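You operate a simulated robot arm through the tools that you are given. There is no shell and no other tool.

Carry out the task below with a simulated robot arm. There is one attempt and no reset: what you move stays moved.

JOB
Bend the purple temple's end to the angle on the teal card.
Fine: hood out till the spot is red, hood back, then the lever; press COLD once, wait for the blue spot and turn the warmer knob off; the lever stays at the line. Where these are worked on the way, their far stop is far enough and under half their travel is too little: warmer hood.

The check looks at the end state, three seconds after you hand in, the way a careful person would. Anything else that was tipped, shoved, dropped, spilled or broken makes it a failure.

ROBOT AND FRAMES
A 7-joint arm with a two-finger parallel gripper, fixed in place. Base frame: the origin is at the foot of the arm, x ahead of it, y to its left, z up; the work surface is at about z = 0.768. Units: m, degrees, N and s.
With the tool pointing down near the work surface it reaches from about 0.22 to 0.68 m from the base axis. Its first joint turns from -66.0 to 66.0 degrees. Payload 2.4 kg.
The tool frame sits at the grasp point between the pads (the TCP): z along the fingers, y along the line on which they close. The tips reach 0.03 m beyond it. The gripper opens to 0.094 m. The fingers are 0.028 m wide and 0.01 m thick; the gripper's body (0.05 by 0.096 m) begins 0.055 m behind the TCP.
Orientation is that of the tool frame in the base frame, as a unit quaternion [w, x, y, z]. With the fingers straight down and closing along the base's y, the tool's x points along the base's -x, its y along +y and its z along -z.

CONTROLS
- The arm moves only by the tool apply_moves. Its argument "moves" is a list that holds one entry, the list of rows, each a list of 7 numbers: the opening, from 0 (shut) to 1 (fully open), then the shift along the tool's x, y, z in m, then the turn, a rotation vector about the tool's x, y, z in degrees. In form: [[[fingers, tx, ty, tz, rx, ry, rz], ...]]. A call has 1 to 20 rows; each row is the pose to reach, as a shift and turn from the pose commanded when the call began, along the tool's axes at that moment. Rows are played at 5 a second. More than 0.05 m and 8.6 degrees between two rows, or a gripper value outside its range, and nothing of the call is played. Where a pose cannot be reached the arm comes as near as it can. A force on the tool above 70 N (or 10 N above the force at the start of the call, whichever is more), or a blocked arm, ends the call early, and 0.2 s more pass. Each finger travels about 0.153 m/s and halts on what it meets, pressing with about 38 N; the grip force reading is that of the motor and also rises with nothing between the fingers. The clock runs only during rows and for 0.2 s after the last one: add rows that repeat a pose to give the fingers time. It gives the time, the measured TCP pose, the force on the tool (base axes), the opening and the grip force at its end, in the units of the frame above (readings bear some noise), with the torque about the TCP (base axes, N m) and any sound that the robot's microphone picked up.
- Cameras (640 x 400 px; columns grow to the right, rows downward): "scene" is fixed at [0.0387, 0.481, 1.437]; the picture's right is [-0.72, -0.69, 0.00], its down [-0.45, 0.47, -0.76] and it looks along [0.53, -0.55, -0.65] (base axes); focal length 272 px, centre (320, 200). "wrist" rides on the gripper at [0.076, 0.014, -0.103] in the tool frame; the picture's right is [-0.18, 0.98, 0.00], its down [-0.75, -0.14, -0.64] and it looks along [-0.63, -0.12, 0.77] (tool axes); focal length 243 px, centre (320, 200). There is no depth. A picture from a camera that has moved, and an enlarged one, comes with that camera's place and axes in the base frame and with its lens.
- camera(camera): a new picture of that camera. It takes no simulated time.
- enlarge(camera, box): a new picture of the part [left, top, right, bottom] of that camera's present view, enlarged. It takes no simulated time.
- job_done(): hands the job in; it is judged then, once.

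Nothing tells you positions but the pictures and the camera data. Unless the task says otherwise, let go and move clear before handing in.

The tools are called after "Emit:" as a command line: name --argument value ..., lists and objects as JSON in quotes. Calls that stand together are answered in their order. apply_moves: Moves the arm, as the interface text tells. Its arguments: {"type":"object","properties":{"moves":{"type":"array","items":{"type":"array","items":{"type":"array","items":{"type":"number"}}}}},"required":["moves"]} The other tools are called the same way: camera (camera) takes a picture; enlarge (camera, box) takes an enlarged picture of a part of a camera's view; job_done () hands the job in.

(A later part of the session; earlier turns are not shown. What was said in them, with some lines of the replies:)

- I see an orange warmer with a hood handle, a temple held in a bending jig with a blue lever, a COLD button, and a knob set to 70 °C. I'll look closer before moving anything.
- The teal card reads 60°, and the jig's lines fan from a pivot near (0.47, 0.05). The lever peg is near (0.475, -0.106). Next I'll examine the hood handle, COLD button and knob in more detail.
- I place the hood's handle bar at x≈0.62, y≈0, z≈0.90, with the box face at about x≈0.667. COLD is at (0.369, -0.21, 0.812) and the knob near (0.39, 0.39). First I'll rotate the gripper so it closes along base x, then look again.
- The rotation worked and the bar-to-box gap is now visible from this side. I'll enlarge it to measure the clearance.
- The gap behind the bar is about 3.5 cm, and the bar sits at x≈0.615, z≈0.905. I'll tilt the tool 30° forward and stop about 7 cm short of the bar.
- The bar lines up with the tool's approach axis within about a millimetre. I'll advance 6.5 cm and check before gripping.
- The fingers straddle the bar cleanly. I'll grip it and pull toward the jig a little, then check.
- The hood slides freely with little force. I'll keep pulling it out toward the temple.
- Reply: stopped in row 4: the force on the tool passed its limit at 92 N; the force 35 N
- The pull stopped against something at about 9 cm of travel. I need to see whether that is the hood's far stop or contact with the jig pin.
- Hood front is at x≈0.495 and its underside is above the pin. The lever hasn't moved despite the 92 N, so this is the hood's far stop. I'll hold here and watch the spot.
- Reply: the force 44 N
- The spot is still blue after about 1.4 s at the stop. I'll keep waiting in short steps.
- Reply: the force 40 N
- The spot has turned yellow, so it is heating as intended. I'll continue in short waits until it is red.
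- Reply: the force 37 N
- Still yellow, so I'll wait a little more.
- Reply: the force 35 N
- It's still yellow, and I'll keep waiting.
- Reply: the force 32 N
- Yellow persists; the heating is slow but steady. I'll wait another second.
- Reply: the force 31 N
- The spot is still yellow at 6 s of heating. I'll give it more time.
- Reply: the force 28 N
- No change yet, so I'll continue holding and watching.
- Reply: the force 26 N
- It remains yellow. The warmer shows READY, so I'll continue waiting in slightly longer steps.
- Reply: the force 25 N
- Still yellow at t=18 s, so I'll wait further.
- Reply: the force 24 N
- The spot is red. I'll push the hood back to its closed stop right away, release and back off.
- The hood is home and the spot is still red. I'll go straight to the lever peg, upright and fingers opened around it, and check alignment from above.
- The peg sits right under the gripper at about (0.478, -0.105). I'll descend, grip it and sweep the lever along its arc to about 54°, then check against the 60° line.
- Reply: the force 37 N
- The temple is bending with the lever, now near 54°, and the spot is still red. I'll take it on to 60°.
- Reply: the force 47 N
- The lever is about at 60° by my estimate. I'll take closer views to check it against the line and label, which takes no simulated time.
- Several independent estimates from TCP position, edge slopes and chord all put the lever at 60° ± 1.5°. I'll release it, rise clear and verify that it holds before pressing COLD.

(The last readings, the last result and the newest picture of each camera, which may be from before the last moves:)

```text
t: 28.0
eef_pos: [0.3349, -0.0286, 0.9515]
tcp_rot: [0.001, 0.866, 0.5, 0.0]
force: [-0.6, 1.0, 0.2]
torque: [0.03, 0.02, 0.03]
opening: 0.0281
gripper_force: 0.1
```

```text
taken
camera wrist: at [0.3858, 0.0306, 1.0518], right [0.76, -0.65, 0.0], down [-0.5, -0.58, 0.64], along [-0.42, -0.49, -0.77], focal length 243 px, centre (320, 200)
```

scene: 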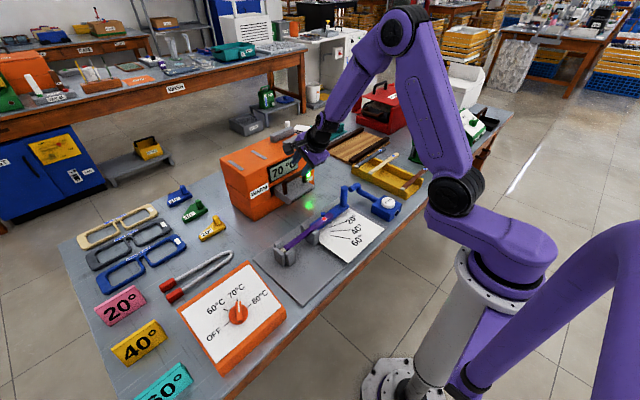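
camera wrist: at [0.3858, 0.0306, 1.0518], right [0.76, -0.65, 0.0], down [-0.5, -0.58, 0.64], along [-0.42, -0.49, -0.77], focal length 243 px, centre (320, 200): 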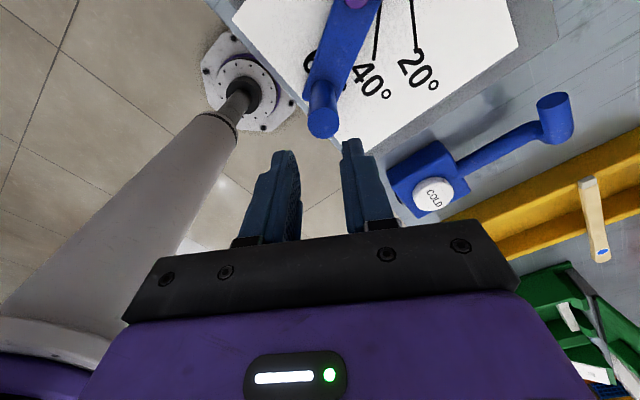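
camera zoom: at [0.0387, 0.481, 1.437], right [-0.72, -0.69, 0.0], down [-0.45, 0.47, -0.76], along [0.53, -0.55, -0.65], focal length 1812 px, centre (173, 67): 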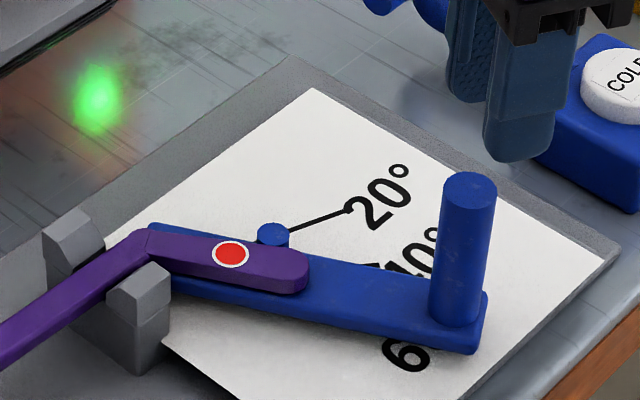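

The lever stayed put and the spot is still red. I'll measure its angle more precisely now the view is clear.

Emit:
enlarge --camera "scene" --box '[312, 215, 376, 255]'

Emit:
enlarge --camera "wrist" --box '[240, 0, 480, 150]'

```text
10.00 times, centred on (344, 235) of scene
camera zoom: at [0.0387, 0.481, 1.437], right [-0.72, -0.69, 0.0], down [-0.45, 0.47, -0.76], along [0.53, -0.55, -0.65], focal length 2718 px, centre (80, -150)
```

zoom: 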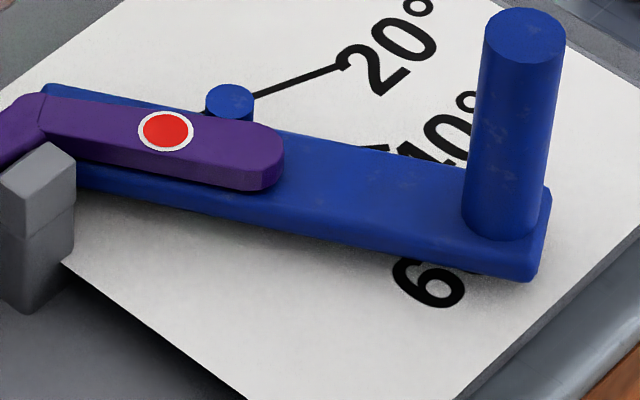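

```text
2.67 times, centred on (360, 75) of wrist
camera zoom: at [0.3858, 0.0306, 1.0518], right [0.76, -0.65, 0.0], down [-0.5, -0.58, 0.64], along [-0.42, -0.49, -0.77], focal length 647 px, centre (213, 533)
```

zoom: 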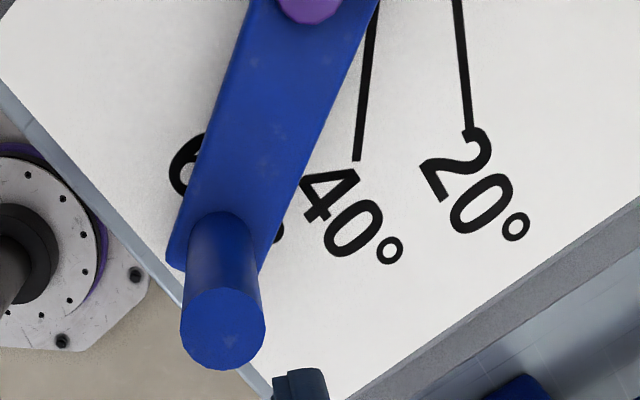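

The wrist view shows the "6" and "°" of the 60° label peeking evenly from both sides of the lever, so it lies on the line. Next I'll hover closed fingers over COLD at about (0.37, -0.208).

Emit:
apply_moves --moves '[[[0, -0.03, 0.026, 0, 0, 0, 0], [0, -0.065, 0.056, 0, 0, 0, 0], [0, -0.1, 0.0865, 0, 0, 0, 0], [0, -0.1382, 0.1196, 0.015, 0, 0, 0], [0, -0.1382, 0.1196, 0.05, 0, 0, 0], [0, -0.1382, 0.1196, 0.082, 0, 0, 0], [0, -0.1382, 0.1196, 0.082, 0, 0, 0]]]'

Emit:
enlarge --camera "scene" --box '[310, 150, 438, 250]'

Emit:
camera --camera "wrist"

```text
refused: row 4 steps farther than a row can; nothing moved
```

```text
4.00 times, centred on (374, 200) of scene
camera zoom: at [0.0387, 0.481, 1.437], right [-0.72, -0.69, 0.0], down [-0.45, 0.47, -0.76], along [0.53, -0.55, -0.65], focal length 1087 px, centre (104, 200)
```

zoom: 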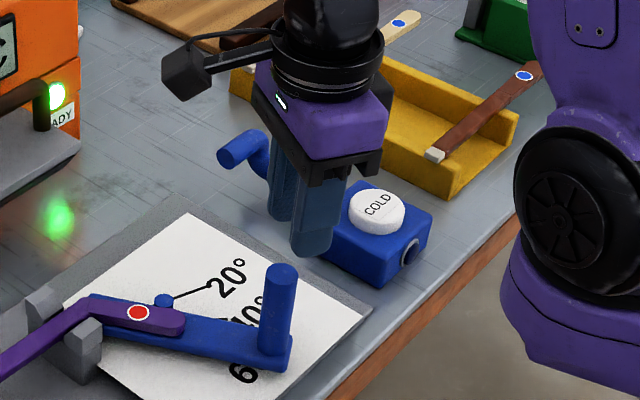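

```text
taken
camera wrist: at [0.3858, 0.0306, 1.0518], right [0.76, -0.65, 0.0], down [-0.5, -0.58, 0.64], along [-0.42, -0.49, -0.77], focal length 243 px, centre (320, 200)
```

wrist: 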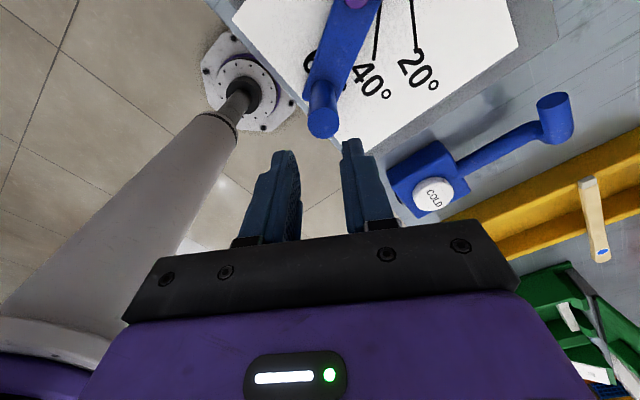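

One row stepped too far, so nothing moved and the spot is still red. I'll repeat it with smaller steps.

Emit:
apply_moves --moves '[[[0, -0.03, 0.026, 0, 0, 0, 0], [0, -0.062, 0.0535, 0, 0, 0, 0], [0, -0.094, 0.0812, 0, 0, 0, 0], [0, -0.122, 0.1055, 0.01, 0, 0, 0], [0, -0.1382, 0.1196, 0.035, 0, 0, 0], [0, -0.1382, 0.1196, 0.075, 0, 0, 0], [0, -0.1382, 0.1196, 0.082, 0, 0, 0]]]'

Emit:
enlarge --camera "scene" --box '[310, 150, 438, 250]'

Emit:
camera --camera "wrist"

```text
t: 29.6
eef_pos: [0.3717, -0.208, 0.8687]
tcp_rot: [0.0, 0.866, 0.5, 0.0]
force: [0.6, 0.2, 0.0]
torque: [0.01, 0.01, -0.01]
opening: 0.0001
gripper_force: 33.0
```

```text
4.00 times, centred on (374, 200) of scene
camera zoom: at [0.0388, 0.4809, 1.437], right [-0.72, -0.69, 0.0], down [-0.45, 0.47, -0.76], along [0.53, -0.55, -0.65], focal length 1087 px, centre (104, 200)
```

zoom: 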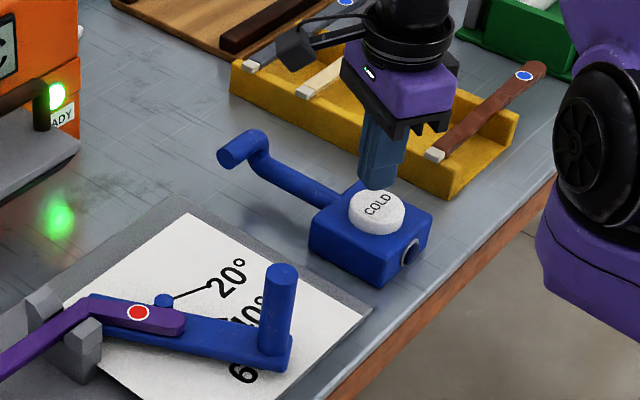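

```text
taken
camera wrist: at [0.4222, -0.1481, 0.9712], right [0.76, -0.65, 0.0], down [-0.5, -0.58, 0.64], along [-0.42, -0.49, -0.77], focal length 243 px, centre (320, 200)
```

wrist: 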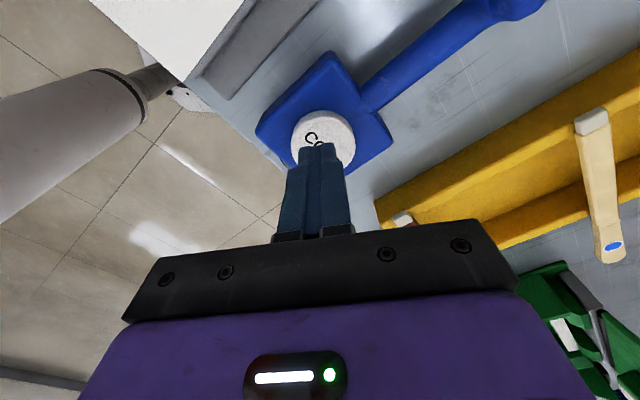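

The tips are centred over the COLD button, about 2.6 cm above it. I'll press down once, slowly.

Emit:
apply_moves --moves '[[[0, 0, 0, 0.014, 0, 0, 0], [0, 0, 0, 0.024, 0, 0, 0], [0, 0, 0, 0.028, 0, 0, 0], [0, 0, 0, 0.032, 0, 0, 0], [0, 0, 0, 0.036, 0, 0, 0]]]'

Emit:
enlarge --camera "scene" --box '[310, 150, 438, 250]'

```text
t: 30.8
eef_pos: [0.3705, -0.2071, 0.833]
tcp_rot: [-0.001, 0.866, 0.5, 0.0]
force: [-5.0, 5.0, 26.9]
torque: [0.09, 0.15, 0.03]
opening: 0.0002
gripper_force: 32.8
heard: click
```

```text
4.00 times, centred on (374, 200) of scene
camera zoom: at [0.0383, 0.4812, 1.4369], right [-0.72, -0.69, 0.0], down [-0.45, 0.47, -0.76], along [0.53, -0.55, -0.65], focal length 1087 px, centre (104, 200)
```

zoom: 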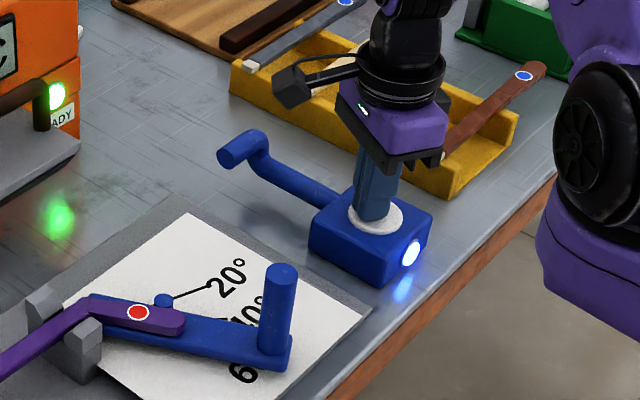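

It clicked and the COLD lamp is lit. I'll lift straight off and wait for the blue spot.

Emit:
apply_moves --moves '[[[0, 0, 0, -0.02, 0, 0, 0], [0, 0, 0, -0.06, 0, 0, 0], [0, 0, 0, -0.1, 0, 0, 0], [0, 0, 0, -0.14, 0, 0, 0], [0, 0, 0, -0.18, 0, 0, 0]]]'

Emit:
enlarge --camera "scene" --box '[310, 150, 438, 250]'

Emit:
enlarge --camera "scene" --box '[170, 250, 300, 370]'

```text
t: 32.0
eef_pos: [0.373, -0.2089, 1.0132]
tcp_rot: [0.0, 0.867, 0.499, 0.0]
force: [-0.3, -0.1, 0.5]
torque: [-0.02, -0.04, 0.01]
opening: 0.0
gripper_force: 33.2
```

```text
4.00 times, centred on (374, 200) of scene
camera zoom: at [0.0387, 0.481, 1.437], right [-0.72, -0.69, 0.0], down [-0.45, 0.47, -0.76], along [0.53, -0.55, -0.65], focal length 1087 px, centre (104, 200)
```

zoom: 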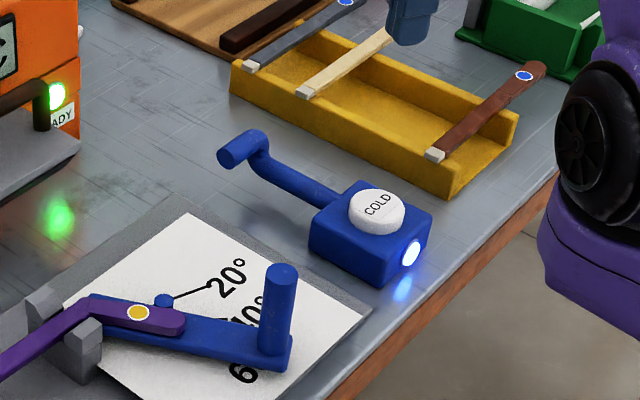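

```text
3.33 times, centred on (235, 310) of scene
camera zoom: at [0.0387, 0.481, 1.437], right [-0.72, -0.69, 0.0], down [-0.45, 0.47, -0.76], along [0.53, -0.55, -0.65], focal length 906 px, centre (603, -167)
```

zoom: 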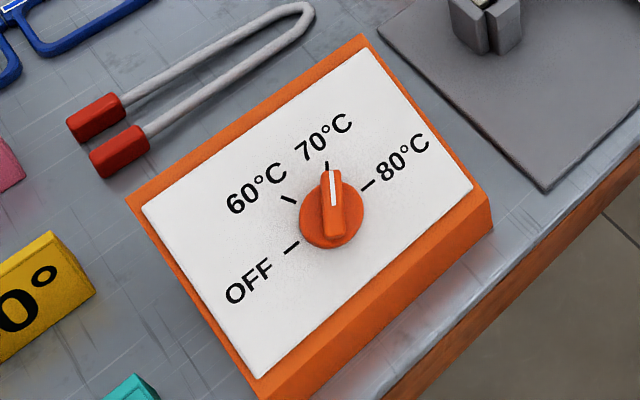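

The spot is cooling (yellow). While it cools I'll carry the gripper at height to above the knob near (0.39, 0.385), without touching anything.

Emit:
apply_moves --moves '[[[0, 0.035, -0.0185, -0.001, 0, 0, -6.47], [0, 0.07, -0.037, -0.003, 0, 0, -12.93], [0, 0.105, -0.0556, -0.004, 0, 0, -19.4], [0, 0.14, -0.0741, -0.005, 0, 0, -25.87], [0, 0.175, -0.0927, -0.007, 0, 0, -32.3], [0, 0.21, -0.1112, -0.008, 0, 0, -38.8], [0, 0.245, -0.1297, -0.009, 0, 0, -45.3], [0, 0.28, -0.1482, -0.011, 0, 0, -51.7], [0, 0.315, -0.1668, -0.012, 0, 0, -58.2], [0.2, 0.35, -0.1853, -0.013, 0, 0, -64.7], [0.3, 0.385, -0.2038, -0.015, 0, 0, -71.1], [0.4, 0.42, -0.2224, -0.016, 0, 0, -77.6], [0.45, 0.455, -0.2409, -0.017, 0, 0, -84.1], [0.45, 0.49, -0.2594, -0.019, 0, 0, -90.5], [0.45, 0.5254, -0.278, -0.02, 0, 0, -97], [0.45, 0.5254, -0.278, -0.02, 0, 0, -97]]]'

Emit:
camera --camera "scene"

Emit:
camera --camera "wrist"

Emit:
enlarge --camera "scene" --box '[294, 190, 390, 250]'

```text
t: 35.4
eef_pos: [0.3915, 0.3854, 1.0335]
tcp_rot: [0.0, 0.199, 0.98, 0.0]
force: [0.1, -0.6, -0.4]
torque: [0.04, -0.01, -0.02]
opening: 0.0422
gripper_force: 0.0
```

```text
taken
```

scene: 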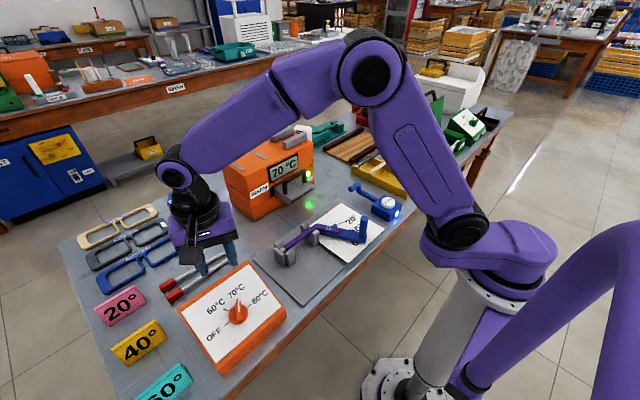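

```text
taken
camera wrist: at [0.3277, 0.4277, 1.1343], right [0.55, 0.83, 0.0], down [0.64, -0.42, 0.64], along [0.54, -0.35, -0.77], focal length 243 px, centre (320, 200)
```

wrist: 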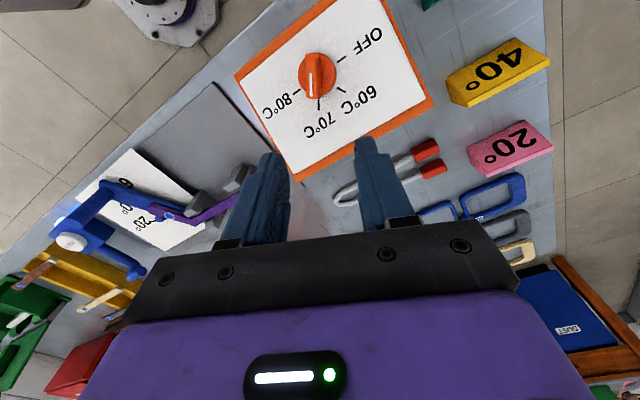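

```text
6.67 times, centred on (342, 220) of scene
camera zoom: at [0.0387, 0.481, 1.437], right [-0.72, -0.69, 0.0], down [-0.45, 0.47, -0.76], along [0.53, -0.55, -0.65], focal length 1812 px, centre (173, 67)
```

zoom: 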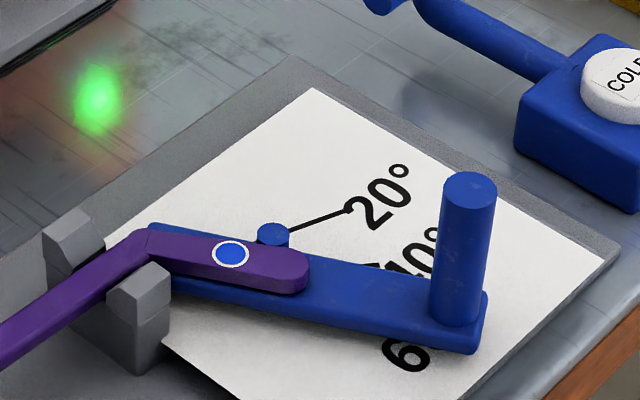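

The spot is blue and the bend has set. Now I'll look closely at the knob from the wrist to plan the turn.

Emit:
enlarge --camera "wrist" --box '[230, 0, 440, 180]'

Emit:
enlarge --camera "wrist" --box '[280, 40, 360, 110]'

Emit:
enlarge --camera "scene" --box '[205, 285, 270, 335]'

```text
2.22 times, centred on (335, 90) of wrist
camera zoom: at [0.3277, 0.4277, 1.1343], right [0.55, 0.83, 0.0], down [0.64, -0.42, 0.64], along [0.54, -0.35, -0.77], focal length 539 px, centre (287, 444)
```

zoom: 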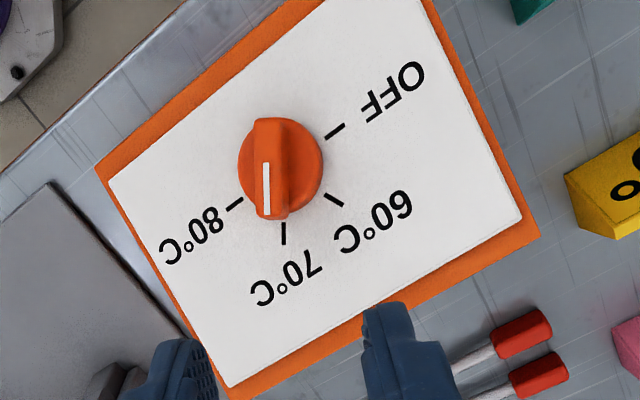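

```text
5.71 times, centred on (320, 75) of wrist
camera zoom: at [0.3277, 0.4277, 1.1343], right [0.55, 0.83, 0.0], down [0.64, -0.42, 0.64], along [0.54, -0.35, -0.77], focal length 1386 px, centre (320, 914)
```

zoom: 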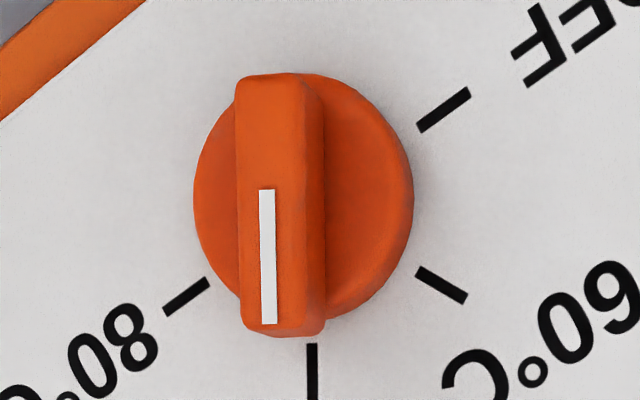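

```text
8.00 times, centred on (238, 310) of scene
camera zoom: at [0.0387, 0.481, 1.437], right [-0.72, -0.69, 0.0], down [-0.45, 0.47, -0.76], along [0.53, -0.55, -0.65], focal length 2174 px, centre (980, -680)
```

zoom: 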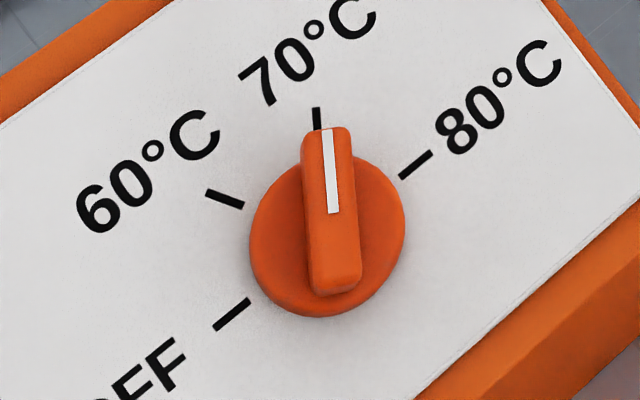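

The knob panel slopes up away from the robot at about 25°. The knob axis is near (0.384, 0.388, 0.836) and the marks sit 60° apart, so 70 → OFF is about 120° counter-clockwise. I'll align the tool with the panel normal above the knob.

Emit:
apply_moves --moves '[[[0.45, 0.008, -0.003, 0.025, -2.2, -4.5, 1.4], [0.45, 0.016, -0.006, 0.05, -4.5, -9, 2.8], [0.45, 0.024, -0.009, 0.075, -6.7, -13.4, 4.1], [0.45, 0.032, -0.012, 0.1, -8.9, -17.9, 5.5], [0.45, 0.0392, -0.0138, 0.125, -11.15, -22.4, 6.89], [0.45, 0.0392, -0.0138, 0.125, -11.15, -22.4, 6.89]]]'

Emit:
camera --camera "wrist"

Emit:
enlarge --camera "scene" --box '[150, 220, 310, 340]'

```text
t: 36.8
eef_pos: [0.352, 0.3882, 0.9098]
tcp_rot: [0.209, 0.252, 0.943, 0.056]
force: [0.3, -0.2, -0.5]
torque: [-0.03, -0.01, 0.02]
opening: 0.0423
gripper_force: 0.1
```

```text
taken
camera wrist: at [0.2547, 0.4391, 0.9756], right [0.59, 0.76, 0.27], down [0.26, -0.5, 0.83], along [0.77, -0.42, -0.49], focal length 243 px, centre (320, 200)
```

wrist: 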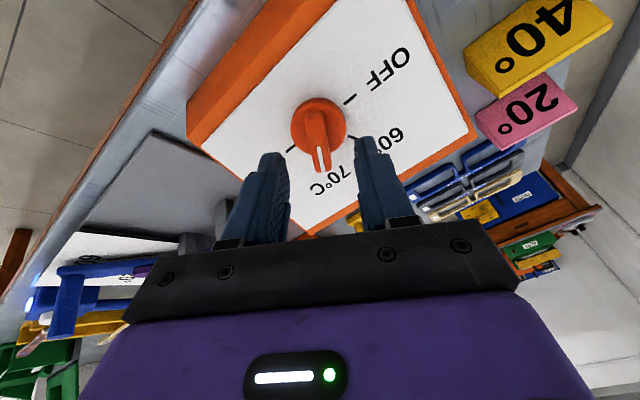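

```text
3.33 times, centred on (230, 280) of scene
camera zoom: at [0.0387, 0.481, 1.437], right [-0.72, -0.69, 0.0], down [-0.45, 0.47, -0.76], along [0.53, -0.55, -0.65], focal length 906 px, centre (620, -67)
```

zoom: 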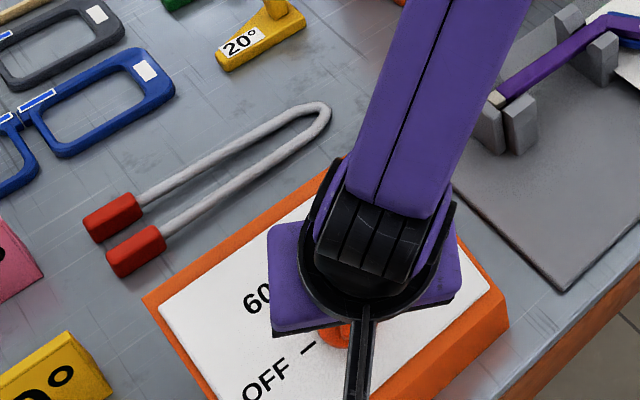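

The tool axis passes through the knob centre within about 2 mm and the ridge is aligned with the pads. I'll advance toward the ridge and check before closing.

Emit:
apply_moves --moves '[[[0.45, 0, -0.001, 0.012, 0, 0, 0], [0.45, 0, -0.0015, 0.022, 0, 0, 0], [0.45, 0, -0.0015, 0.032, 0, 0, 0], [0.45, 0, -0.0015, 0.032, 0, 0, 0]]]'

Emit:
enlarge --camera "wrist" --box '[220, 70, 440, 230]'

```text
t: 37.8
eef_pos: [0.3639, 0.3863, 0.88]
tcp_rot: [0.21, 0.253, 0.943, 0.055]
force: [0.0, -0.9, 0.4]
torque: [0.03, 0.01, 0.01]
opening: 0.0423
gripper_force: 0.1
```

```text
2.50 times, centred on (330, 150) of wrist
camera zoom: at [0.2678, 0.4386, 0.9465], right [0.59, 0.76, 0.28], down [0.26, -0.5, 0.83], along [0.77, -0.42, -0.49], focal length 606 px, centre (295, 325)
```

zoom: 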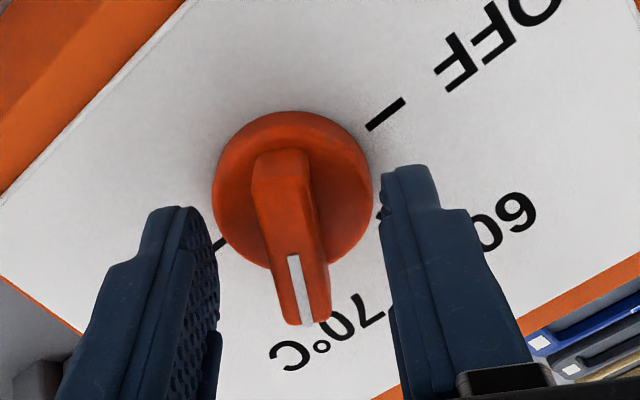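

The ridge sits between the pads. I'll go 3 mm deeper, grip, and turn a first 60° to check progress.

Emit:
apply_moves --moves '[[[0.45, 0, 0, 0.003, 0, 0, 0], [0, 0, 0, 0.003, 0, 0, 0], [0, 0, 0, 0.003, 0, 0, 0], [0, 0, 0, 0.003, 0, 0, -7.5], [0, 0, 0, 0.003, 0, 0, -15], [0, 0, 0, 0.003, 0, 0, -22.5], [0, 0, 0, 0.003, 0, 0, -30], [0, 0, 0, 0.003, 0, 0, -37.5], [0, 0, 0, 0.003, 0, 0, -45], [0, 0, 0, 0.003, 0, 0, -52.5], [0, 0, 0, 0.003, 0, 0, -60], [0, 0, 0, 0.003, 0, 0, -60]]]'

Emit:
camera --camera "wrist"

Emit:
camera --camera "scene"

```text
t: 40.4
eef_pos: [0.3656, 0.3883, 0.8768]
tcp_rot: [0.209, -0.255, 0.942, -0.057]
force: [3.2, 13.1, -25.7]
torque: [-0.37, 0.15, -0.22]
opening: 0.0129
gripper_force: 44.9
```

```text
taken
camera wrist: at [0.2562, 0.3625, 0.9374], right [-0.3, 0.94, -0.14], down [0.38, 0.26, 0.89], along [0.87, 0.22, -0.44], focal length 243 px, centre (320, 200)
```

wrist: 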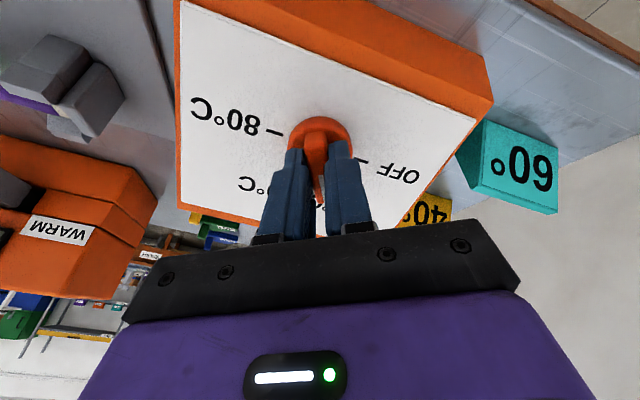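

```text
taken
```

scene: 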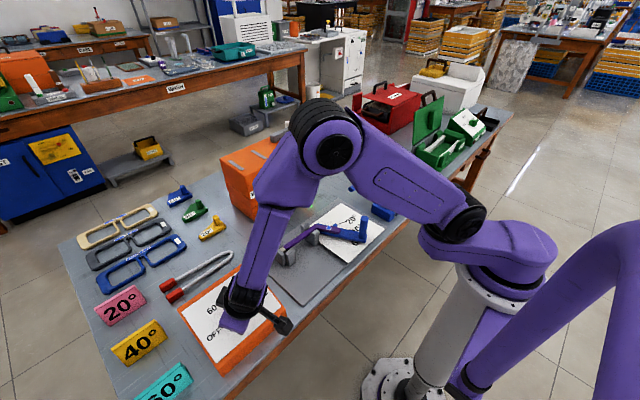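

The knob is turning with the gripper and is now near 60 °C. I'll continue the remaining 60° to OFF.

Emit:
apply_moves --moves '[[[0, 0, 0, 0, 0, 0, -7.5], [0, 0, 0, 0, 0, 0, -15], [0, 0, 0, 0, 0, 0, -22.5], [0, 0, 0, 0, 0, 0, -30], [0, 0, 0, 0, 0, 0, -37.5], [0, 0, 0, 0, 0, 0, -45], [0, 0, 0, 0, 0, 0, -52.5], [0, 0, 0, 0, 0, 0, -60], [0, 0, 0, 0, 0, 0, -60]]]'

Emit:
camera --camera "wrist"

Emit:
camera --camera "scene"

```text
t: 42.4
eef_pos: [0.3646, 0.388, 0.8742]
tcp_rot: [-0.153, 0.692, -0.689, 0.152]
force: [-16.6, 11.6, -18.4]
torque: [-0.69, -0.26, -0.41]
opening: 0.0131
gripper_force: 45.2
```

```text
taken
camera wrist: at [0.3091, 0.3124, 0.9621], right [-0.89, 0.18, -0.41], down [-0.15, 0.75, 0.64], along [0.43, 0.63, -0.65], focal length 243 px, centre (320, 200)
```

wrist: 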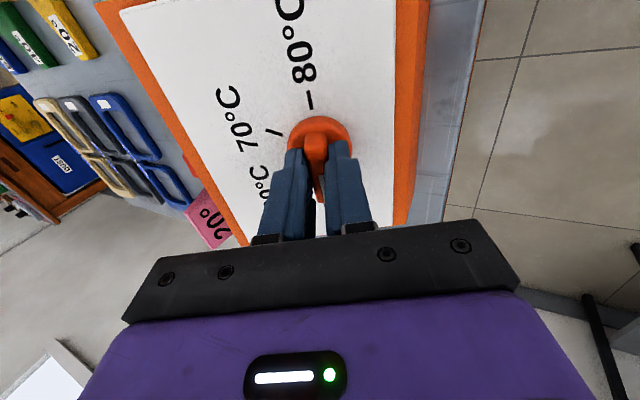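

```text
taken
```

scene: 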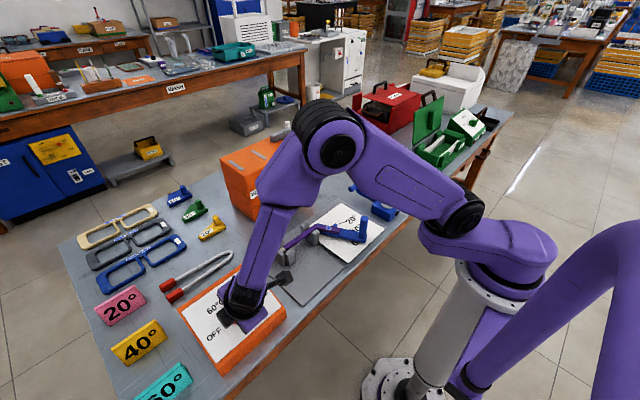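

The full 120° turn is done. I'll release, back off along the tool axis, and inspect the knob and display.

Emit:
apply_moves --moves '[[[0.45, 0, 0, 0, 0, 0, 0], [0.45, 0, 0, 0, 0, 0, 0], [0.45, 0, 0, -0.03, 0, 0, 0], [0.45, 0, 0, -0.07, 0, 0, 0], [0.45, 0, 0, -0.11, 0, 0, 0], [0.45, 0, 0, -0.15, 0, 0, 0]]]'

Emit:
camera --camera "wrist"

Emit:
camera --camera "scene"

```text
t: 43.8
eef_pos: [0.3028, 0.3886, 1.0117]
tcp_rot: [-0.152, 0.69, -0.69, 0.154]
force: [0.6, -0.5, 0.7]
torque: [0.01, -0.02, 0.01]
opening: 0.0422
gripper_force: 0.0
```

```text
taken
camera wrist: at [0.2467, 0.3121, 1.0974], right [-0.89, 0.18, -0.42], down [-0.14, 0.75, 0.64], along [0.43, 0.63, -0.65], focal length 243 px, centre (320, 200)
```

wrist: 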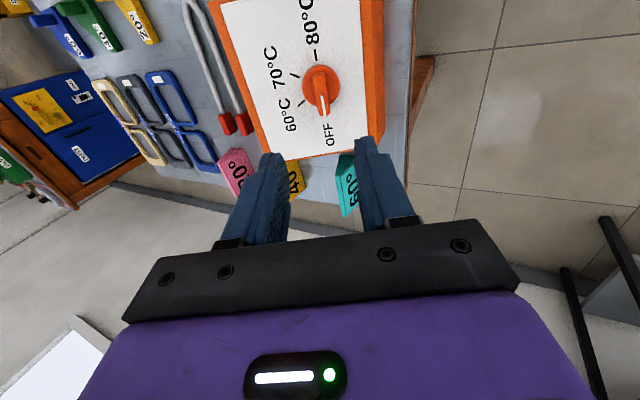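

```text
taken
```

scene: 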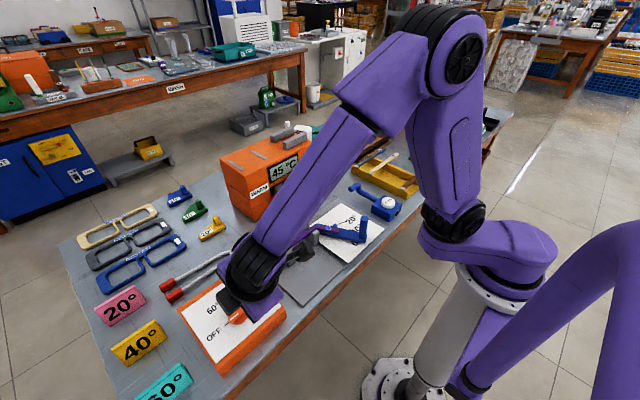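

The display has dropped to 45 °C and the knob points at OFF. I'll move up and clear so I can inspect everything once more.

Emit:
enlarge --camera "wrist" --box '[260, 30, 380, 160]'

Emit:
apply_moves --moves '[[[0.45, 0.03, 0, -0.03, 0, 0, 7], [0.45, 0.06, 0, -0.05, 0, 0, 14], [0.45, 0.09, 0, -0.07, 0, 0, 21], [0.45, 0.12, 0, -0.09, 0, 0, 28], [0.45, 0.12, 0, -0.09, 0, 0, 28]]]'

Emit:
camera --camera "scene"

Emit:
enlarge --camera "scene" --box '[294, 190, 390, 250]'

Emit:
enlarge --camera "scene" --box '[170, 250, 300, 370]'

```text
3.08 times, centred on (320, 95) of wrist
camera zoom: at [0.2467, 0.3121, 1.0974], right [-0.89, 0.18, -0.42], down [-0.14, 0.75, 0.64], along [0.43, 0.63, -0.65], focal length 746 px, centre (320, 523)
```

zoom: 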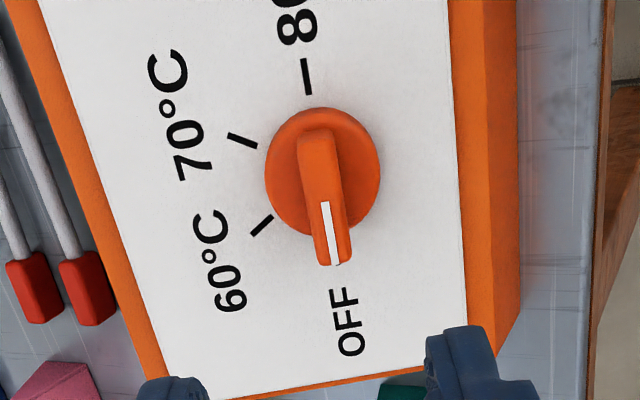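

```text
t: 45.0
eef_pos: [0.2629, 0.2658, 1.0924]
tcp_rot: [0.185, -0.501, 0.838, -0.112]
force: [0.9, -0.1, 0.7]
torque: [0.0, 0.04, 0.01]
opening: 0.0422
gripper_force: 0.0
```

```text
taken
```

scene: 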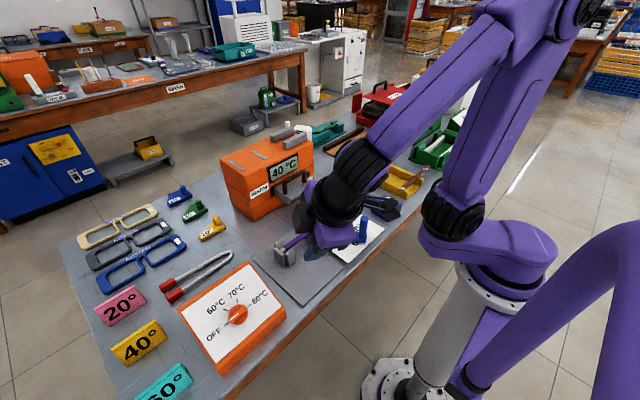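

```text
6.67 times, centred on (342, 220) of scene
camera zoom: at [0.0387, 0.4809, 1.437], right [-0.72, -0.69, 0.0], down [-0.45, 0.47, -0.76], along [0.53, -0.55, -0.65], focal length 1812 px, centre (173, 67)
```

zoom: 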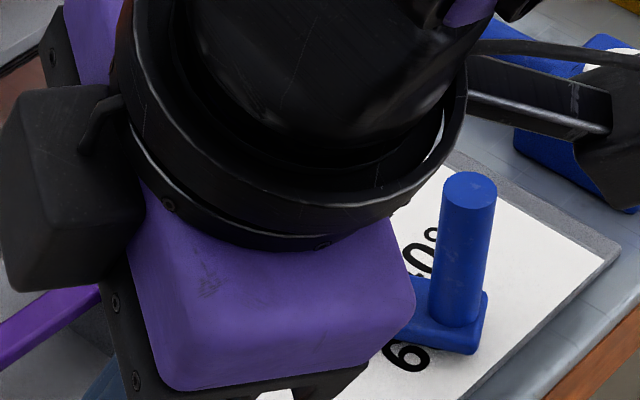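

```text
3.33 times, centred on (235, 310) of scene
camera zoom: at [0.0387, 0.4809, 1.437], right [-0.72, -0.69, 0.0], down [-0.45, 0.47, -0.76], along [0.53, -0.55, -0.65], focal length 906 px, centre (603, -167)
```

zoom: 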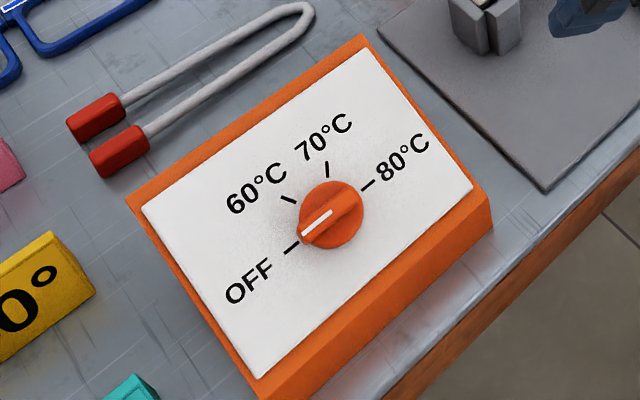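

The knob is clearly at OFF. I'll take a wrist view here to double-check the lever and temple.

Emit:
camera --camera "wrist"

```text
taken
camera wrist: at [0.1763, 0.2055, 1.1637], right [-0.71, 0.63, -0.33], down [0.16, 0.6, 0.78], along [0.69, 0.5, -0.53], focal length 243 px, centre (320, 200)
```

wrist: 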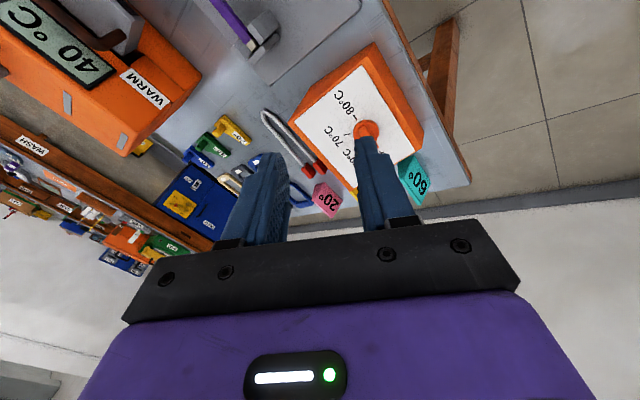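

The lever is out of this view. I'll turn the gripper back toward its starting orientation, staying high, to look straight at the jig.

Emit:
apply_moves --moves '[[[0.45, 0, 0, 0, 0, 0, 8], [0.45, 0, 0, 0, 0, 0, 16], [0.45, 0, 0, 0, 0, 0, 24], [0.45, 0, 0, 0, 0, 0, 32], [0.45, 0, 0, 0, 0, 0, 40], [0.45, 0, 0, 0, 0, 0, 48], [0.45, 0, 0, 0, 0, 0, 56], [0.45, 0, 0, 0, 0, 0, 62]]]'

```text
t: 46.8
eef_pos: [0.2635, 0.2667, 1.0942]
tcp_rot: [0.217, 0.002, 0.976, 0.0]
force: [-0.3, 0.0, -0.2]
torque: [-0.01, -0.03, 0.0]
opening: 0.0424
gripper_force: 0.2
```

Oriented forward again. Next I'll level the tool and shift over toward the jig at height.

Emit:
apply_moves --moves '[[[0.45, -0.017, -0.036, 0.005, 0, 3.6, 0], [0.45, -0.034, -0.072, 0.01, 0, 7.2, 0], [0.45, -0.05, -0.108, 0.015, 0, 10.8, 0], [0.45, -0.067, -0.144, 0.02, 0, 14.4, 0], [0.45, -0.084, -0.18, 0.025, 0, 18, 0], [0.45, -0.1, -0.216, 0.03, 0, 21.6, 0], [0.45, -0.1175, -0.25, 0.0327, 0, 25, 0], [0.45, -0.1175, -0.25, 0.0327, 0, 25, 0]]]'

Emit:
camera --camera "wrist"

Emit:
camera --camera "scene"

Emit:
enlarge --camera "wrist" --box '[200, 0, 480, 175]'

```text
t: 48.6
eef_pos: [0.3862, 0.0186, 1.1132]
tcp_rot: [0.0, 0.001, 1.0, -0.002]
force: [0.0, -0.3, -0.2]
torque: [0.02, 0.04, 0.02]
opening: 0.0424
gripper_force: 0.1
```

```text
taken
camera wrist: at [0.3101, 0.0339, 1.2147], right [0.18, 0.98, 0.0], down [0.75, -0.14, 0.64], along [0.63, -0.12, -0.77], focal length 243 px, centre (320, 200)
```

wrist: 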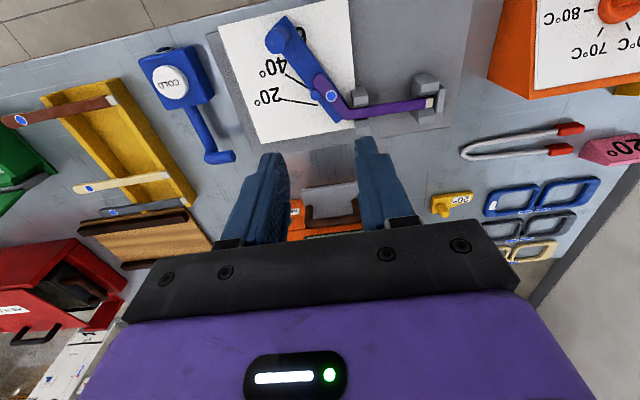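

```text
taken
```

scene: 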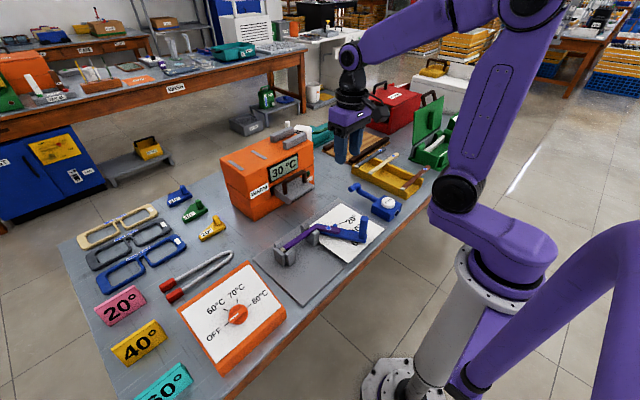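

```text
2.29 times, centred on (340, 88) of wrist
camera zoom: at [0.3101, 0.0339, 1.2147], right [0.18, 0.98, 0.0], down [0.75, -0.14, 0.64], along [0.63, -0.12, -0.77], focal length 555 px, centre (274, 457)
```

zoom: 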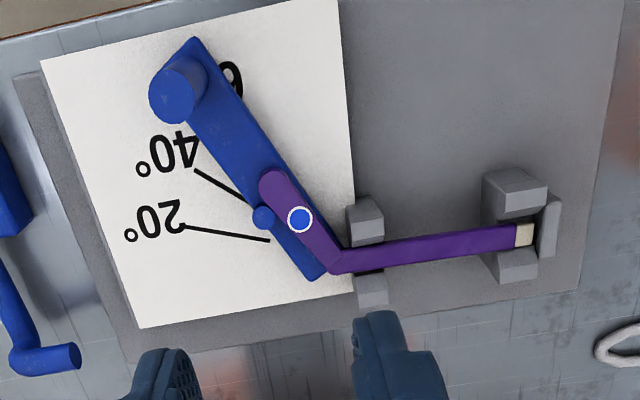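

The jig view is good: spot blue, display at 30 °C and cooling. I'll enlarge further to measure the lever angle more exactly against the lines.

Emit:
enlarge --camera "wrist" --box '[260, 5, 372, 75]'

Emit:
enlarge --camera "wrist" --box '[260, 65, 372, 135]'

Emit:
enlarge --camera "scene" --box '[312, 212, 376, 252]'

```text
5.71 times, centred on (316, 40) of wrist
camera zoom: at [0.3101, 0.0339, 1.2147], right [0.18, 0.98, 0.0], down [0.75, -0.14, 0.64], along [0.63, -0.12, -0.77], focal length 1386 px, centre (343, 1114)
```

zoom: 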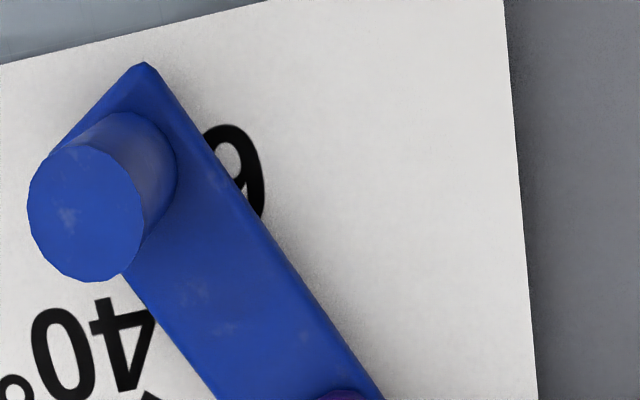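

```text
5.71 times, centred on (316, 100) of wrist
camera zoom: at [0.3101, 0.0339, 1.2147], right [0.18, 0.98, 0.0], down [0.75, -0.14, 0.64], along [0.63, -0.12, -0.77], focal length 1386 px, centre (343, 771)
```

zoom: 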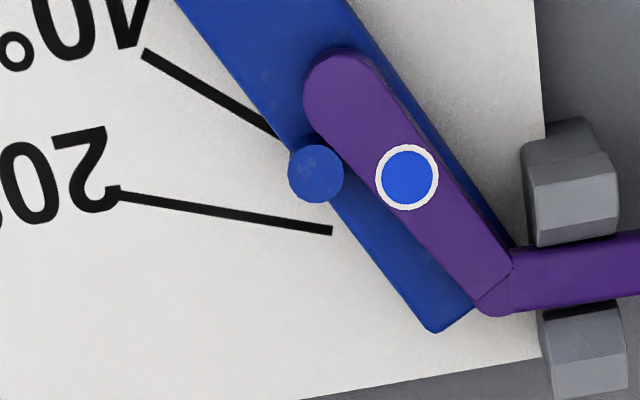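

```text
10.00 times, centred on (344, 232) of scene
camera zoom: at [0.0388, 0.4809, 1.437], right [-0.72, -0.69, 0.0], down [-0.45, 0.47, -0.76], along [0.53, -0.55, -0.65], focal length 2718 px, centre (80, -120)
```

zoom: 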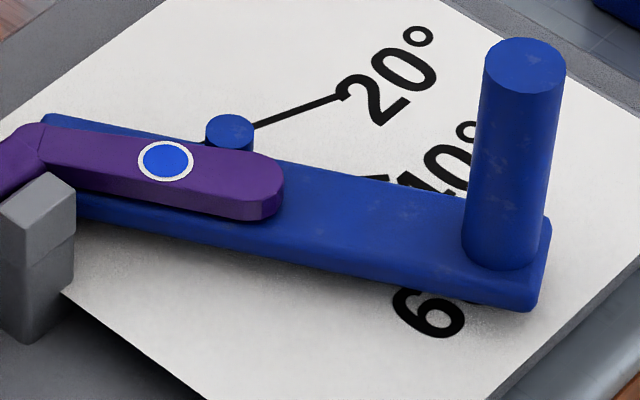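

The lever measures about 61° against the 60° line. The temple is bent with it, the spot is blue, the hood is home and the knob is at OFF. Nothing else was disturbed and the arm is clear, so I'm handing in.

Emit:
job_done

```text
The job is handed in.
```

I bent the purple temple's end to about 61° against the 60° on the teal card, and handed the job in. The result of the check isn't known yet.

- **Heating:** I pulled the hood out to its far stop, about 9 cm, and the spot went from blue to yellow to red in roughly 11 s. Then I pushed the hood back in.
- **Bending:** I moved the lever to the 60° line while the spot was red. It stayed in place when I let go. From the pictures I make the angle 61° to 62°, with an error of a degree or two. I left it there because the bend had already set.
- **Cooling:** I pressed COLD once; it clicked and its lamp lit. The spot turned yellow, then blue.
- **Warmer:** After the blue spot, I turned the knob from 70 °C to OFF. The display had dropped to 30 °C when I last looked.

Nothing else looked moved in the last pictures. The gripper was empty and clear of everything when I handed in.
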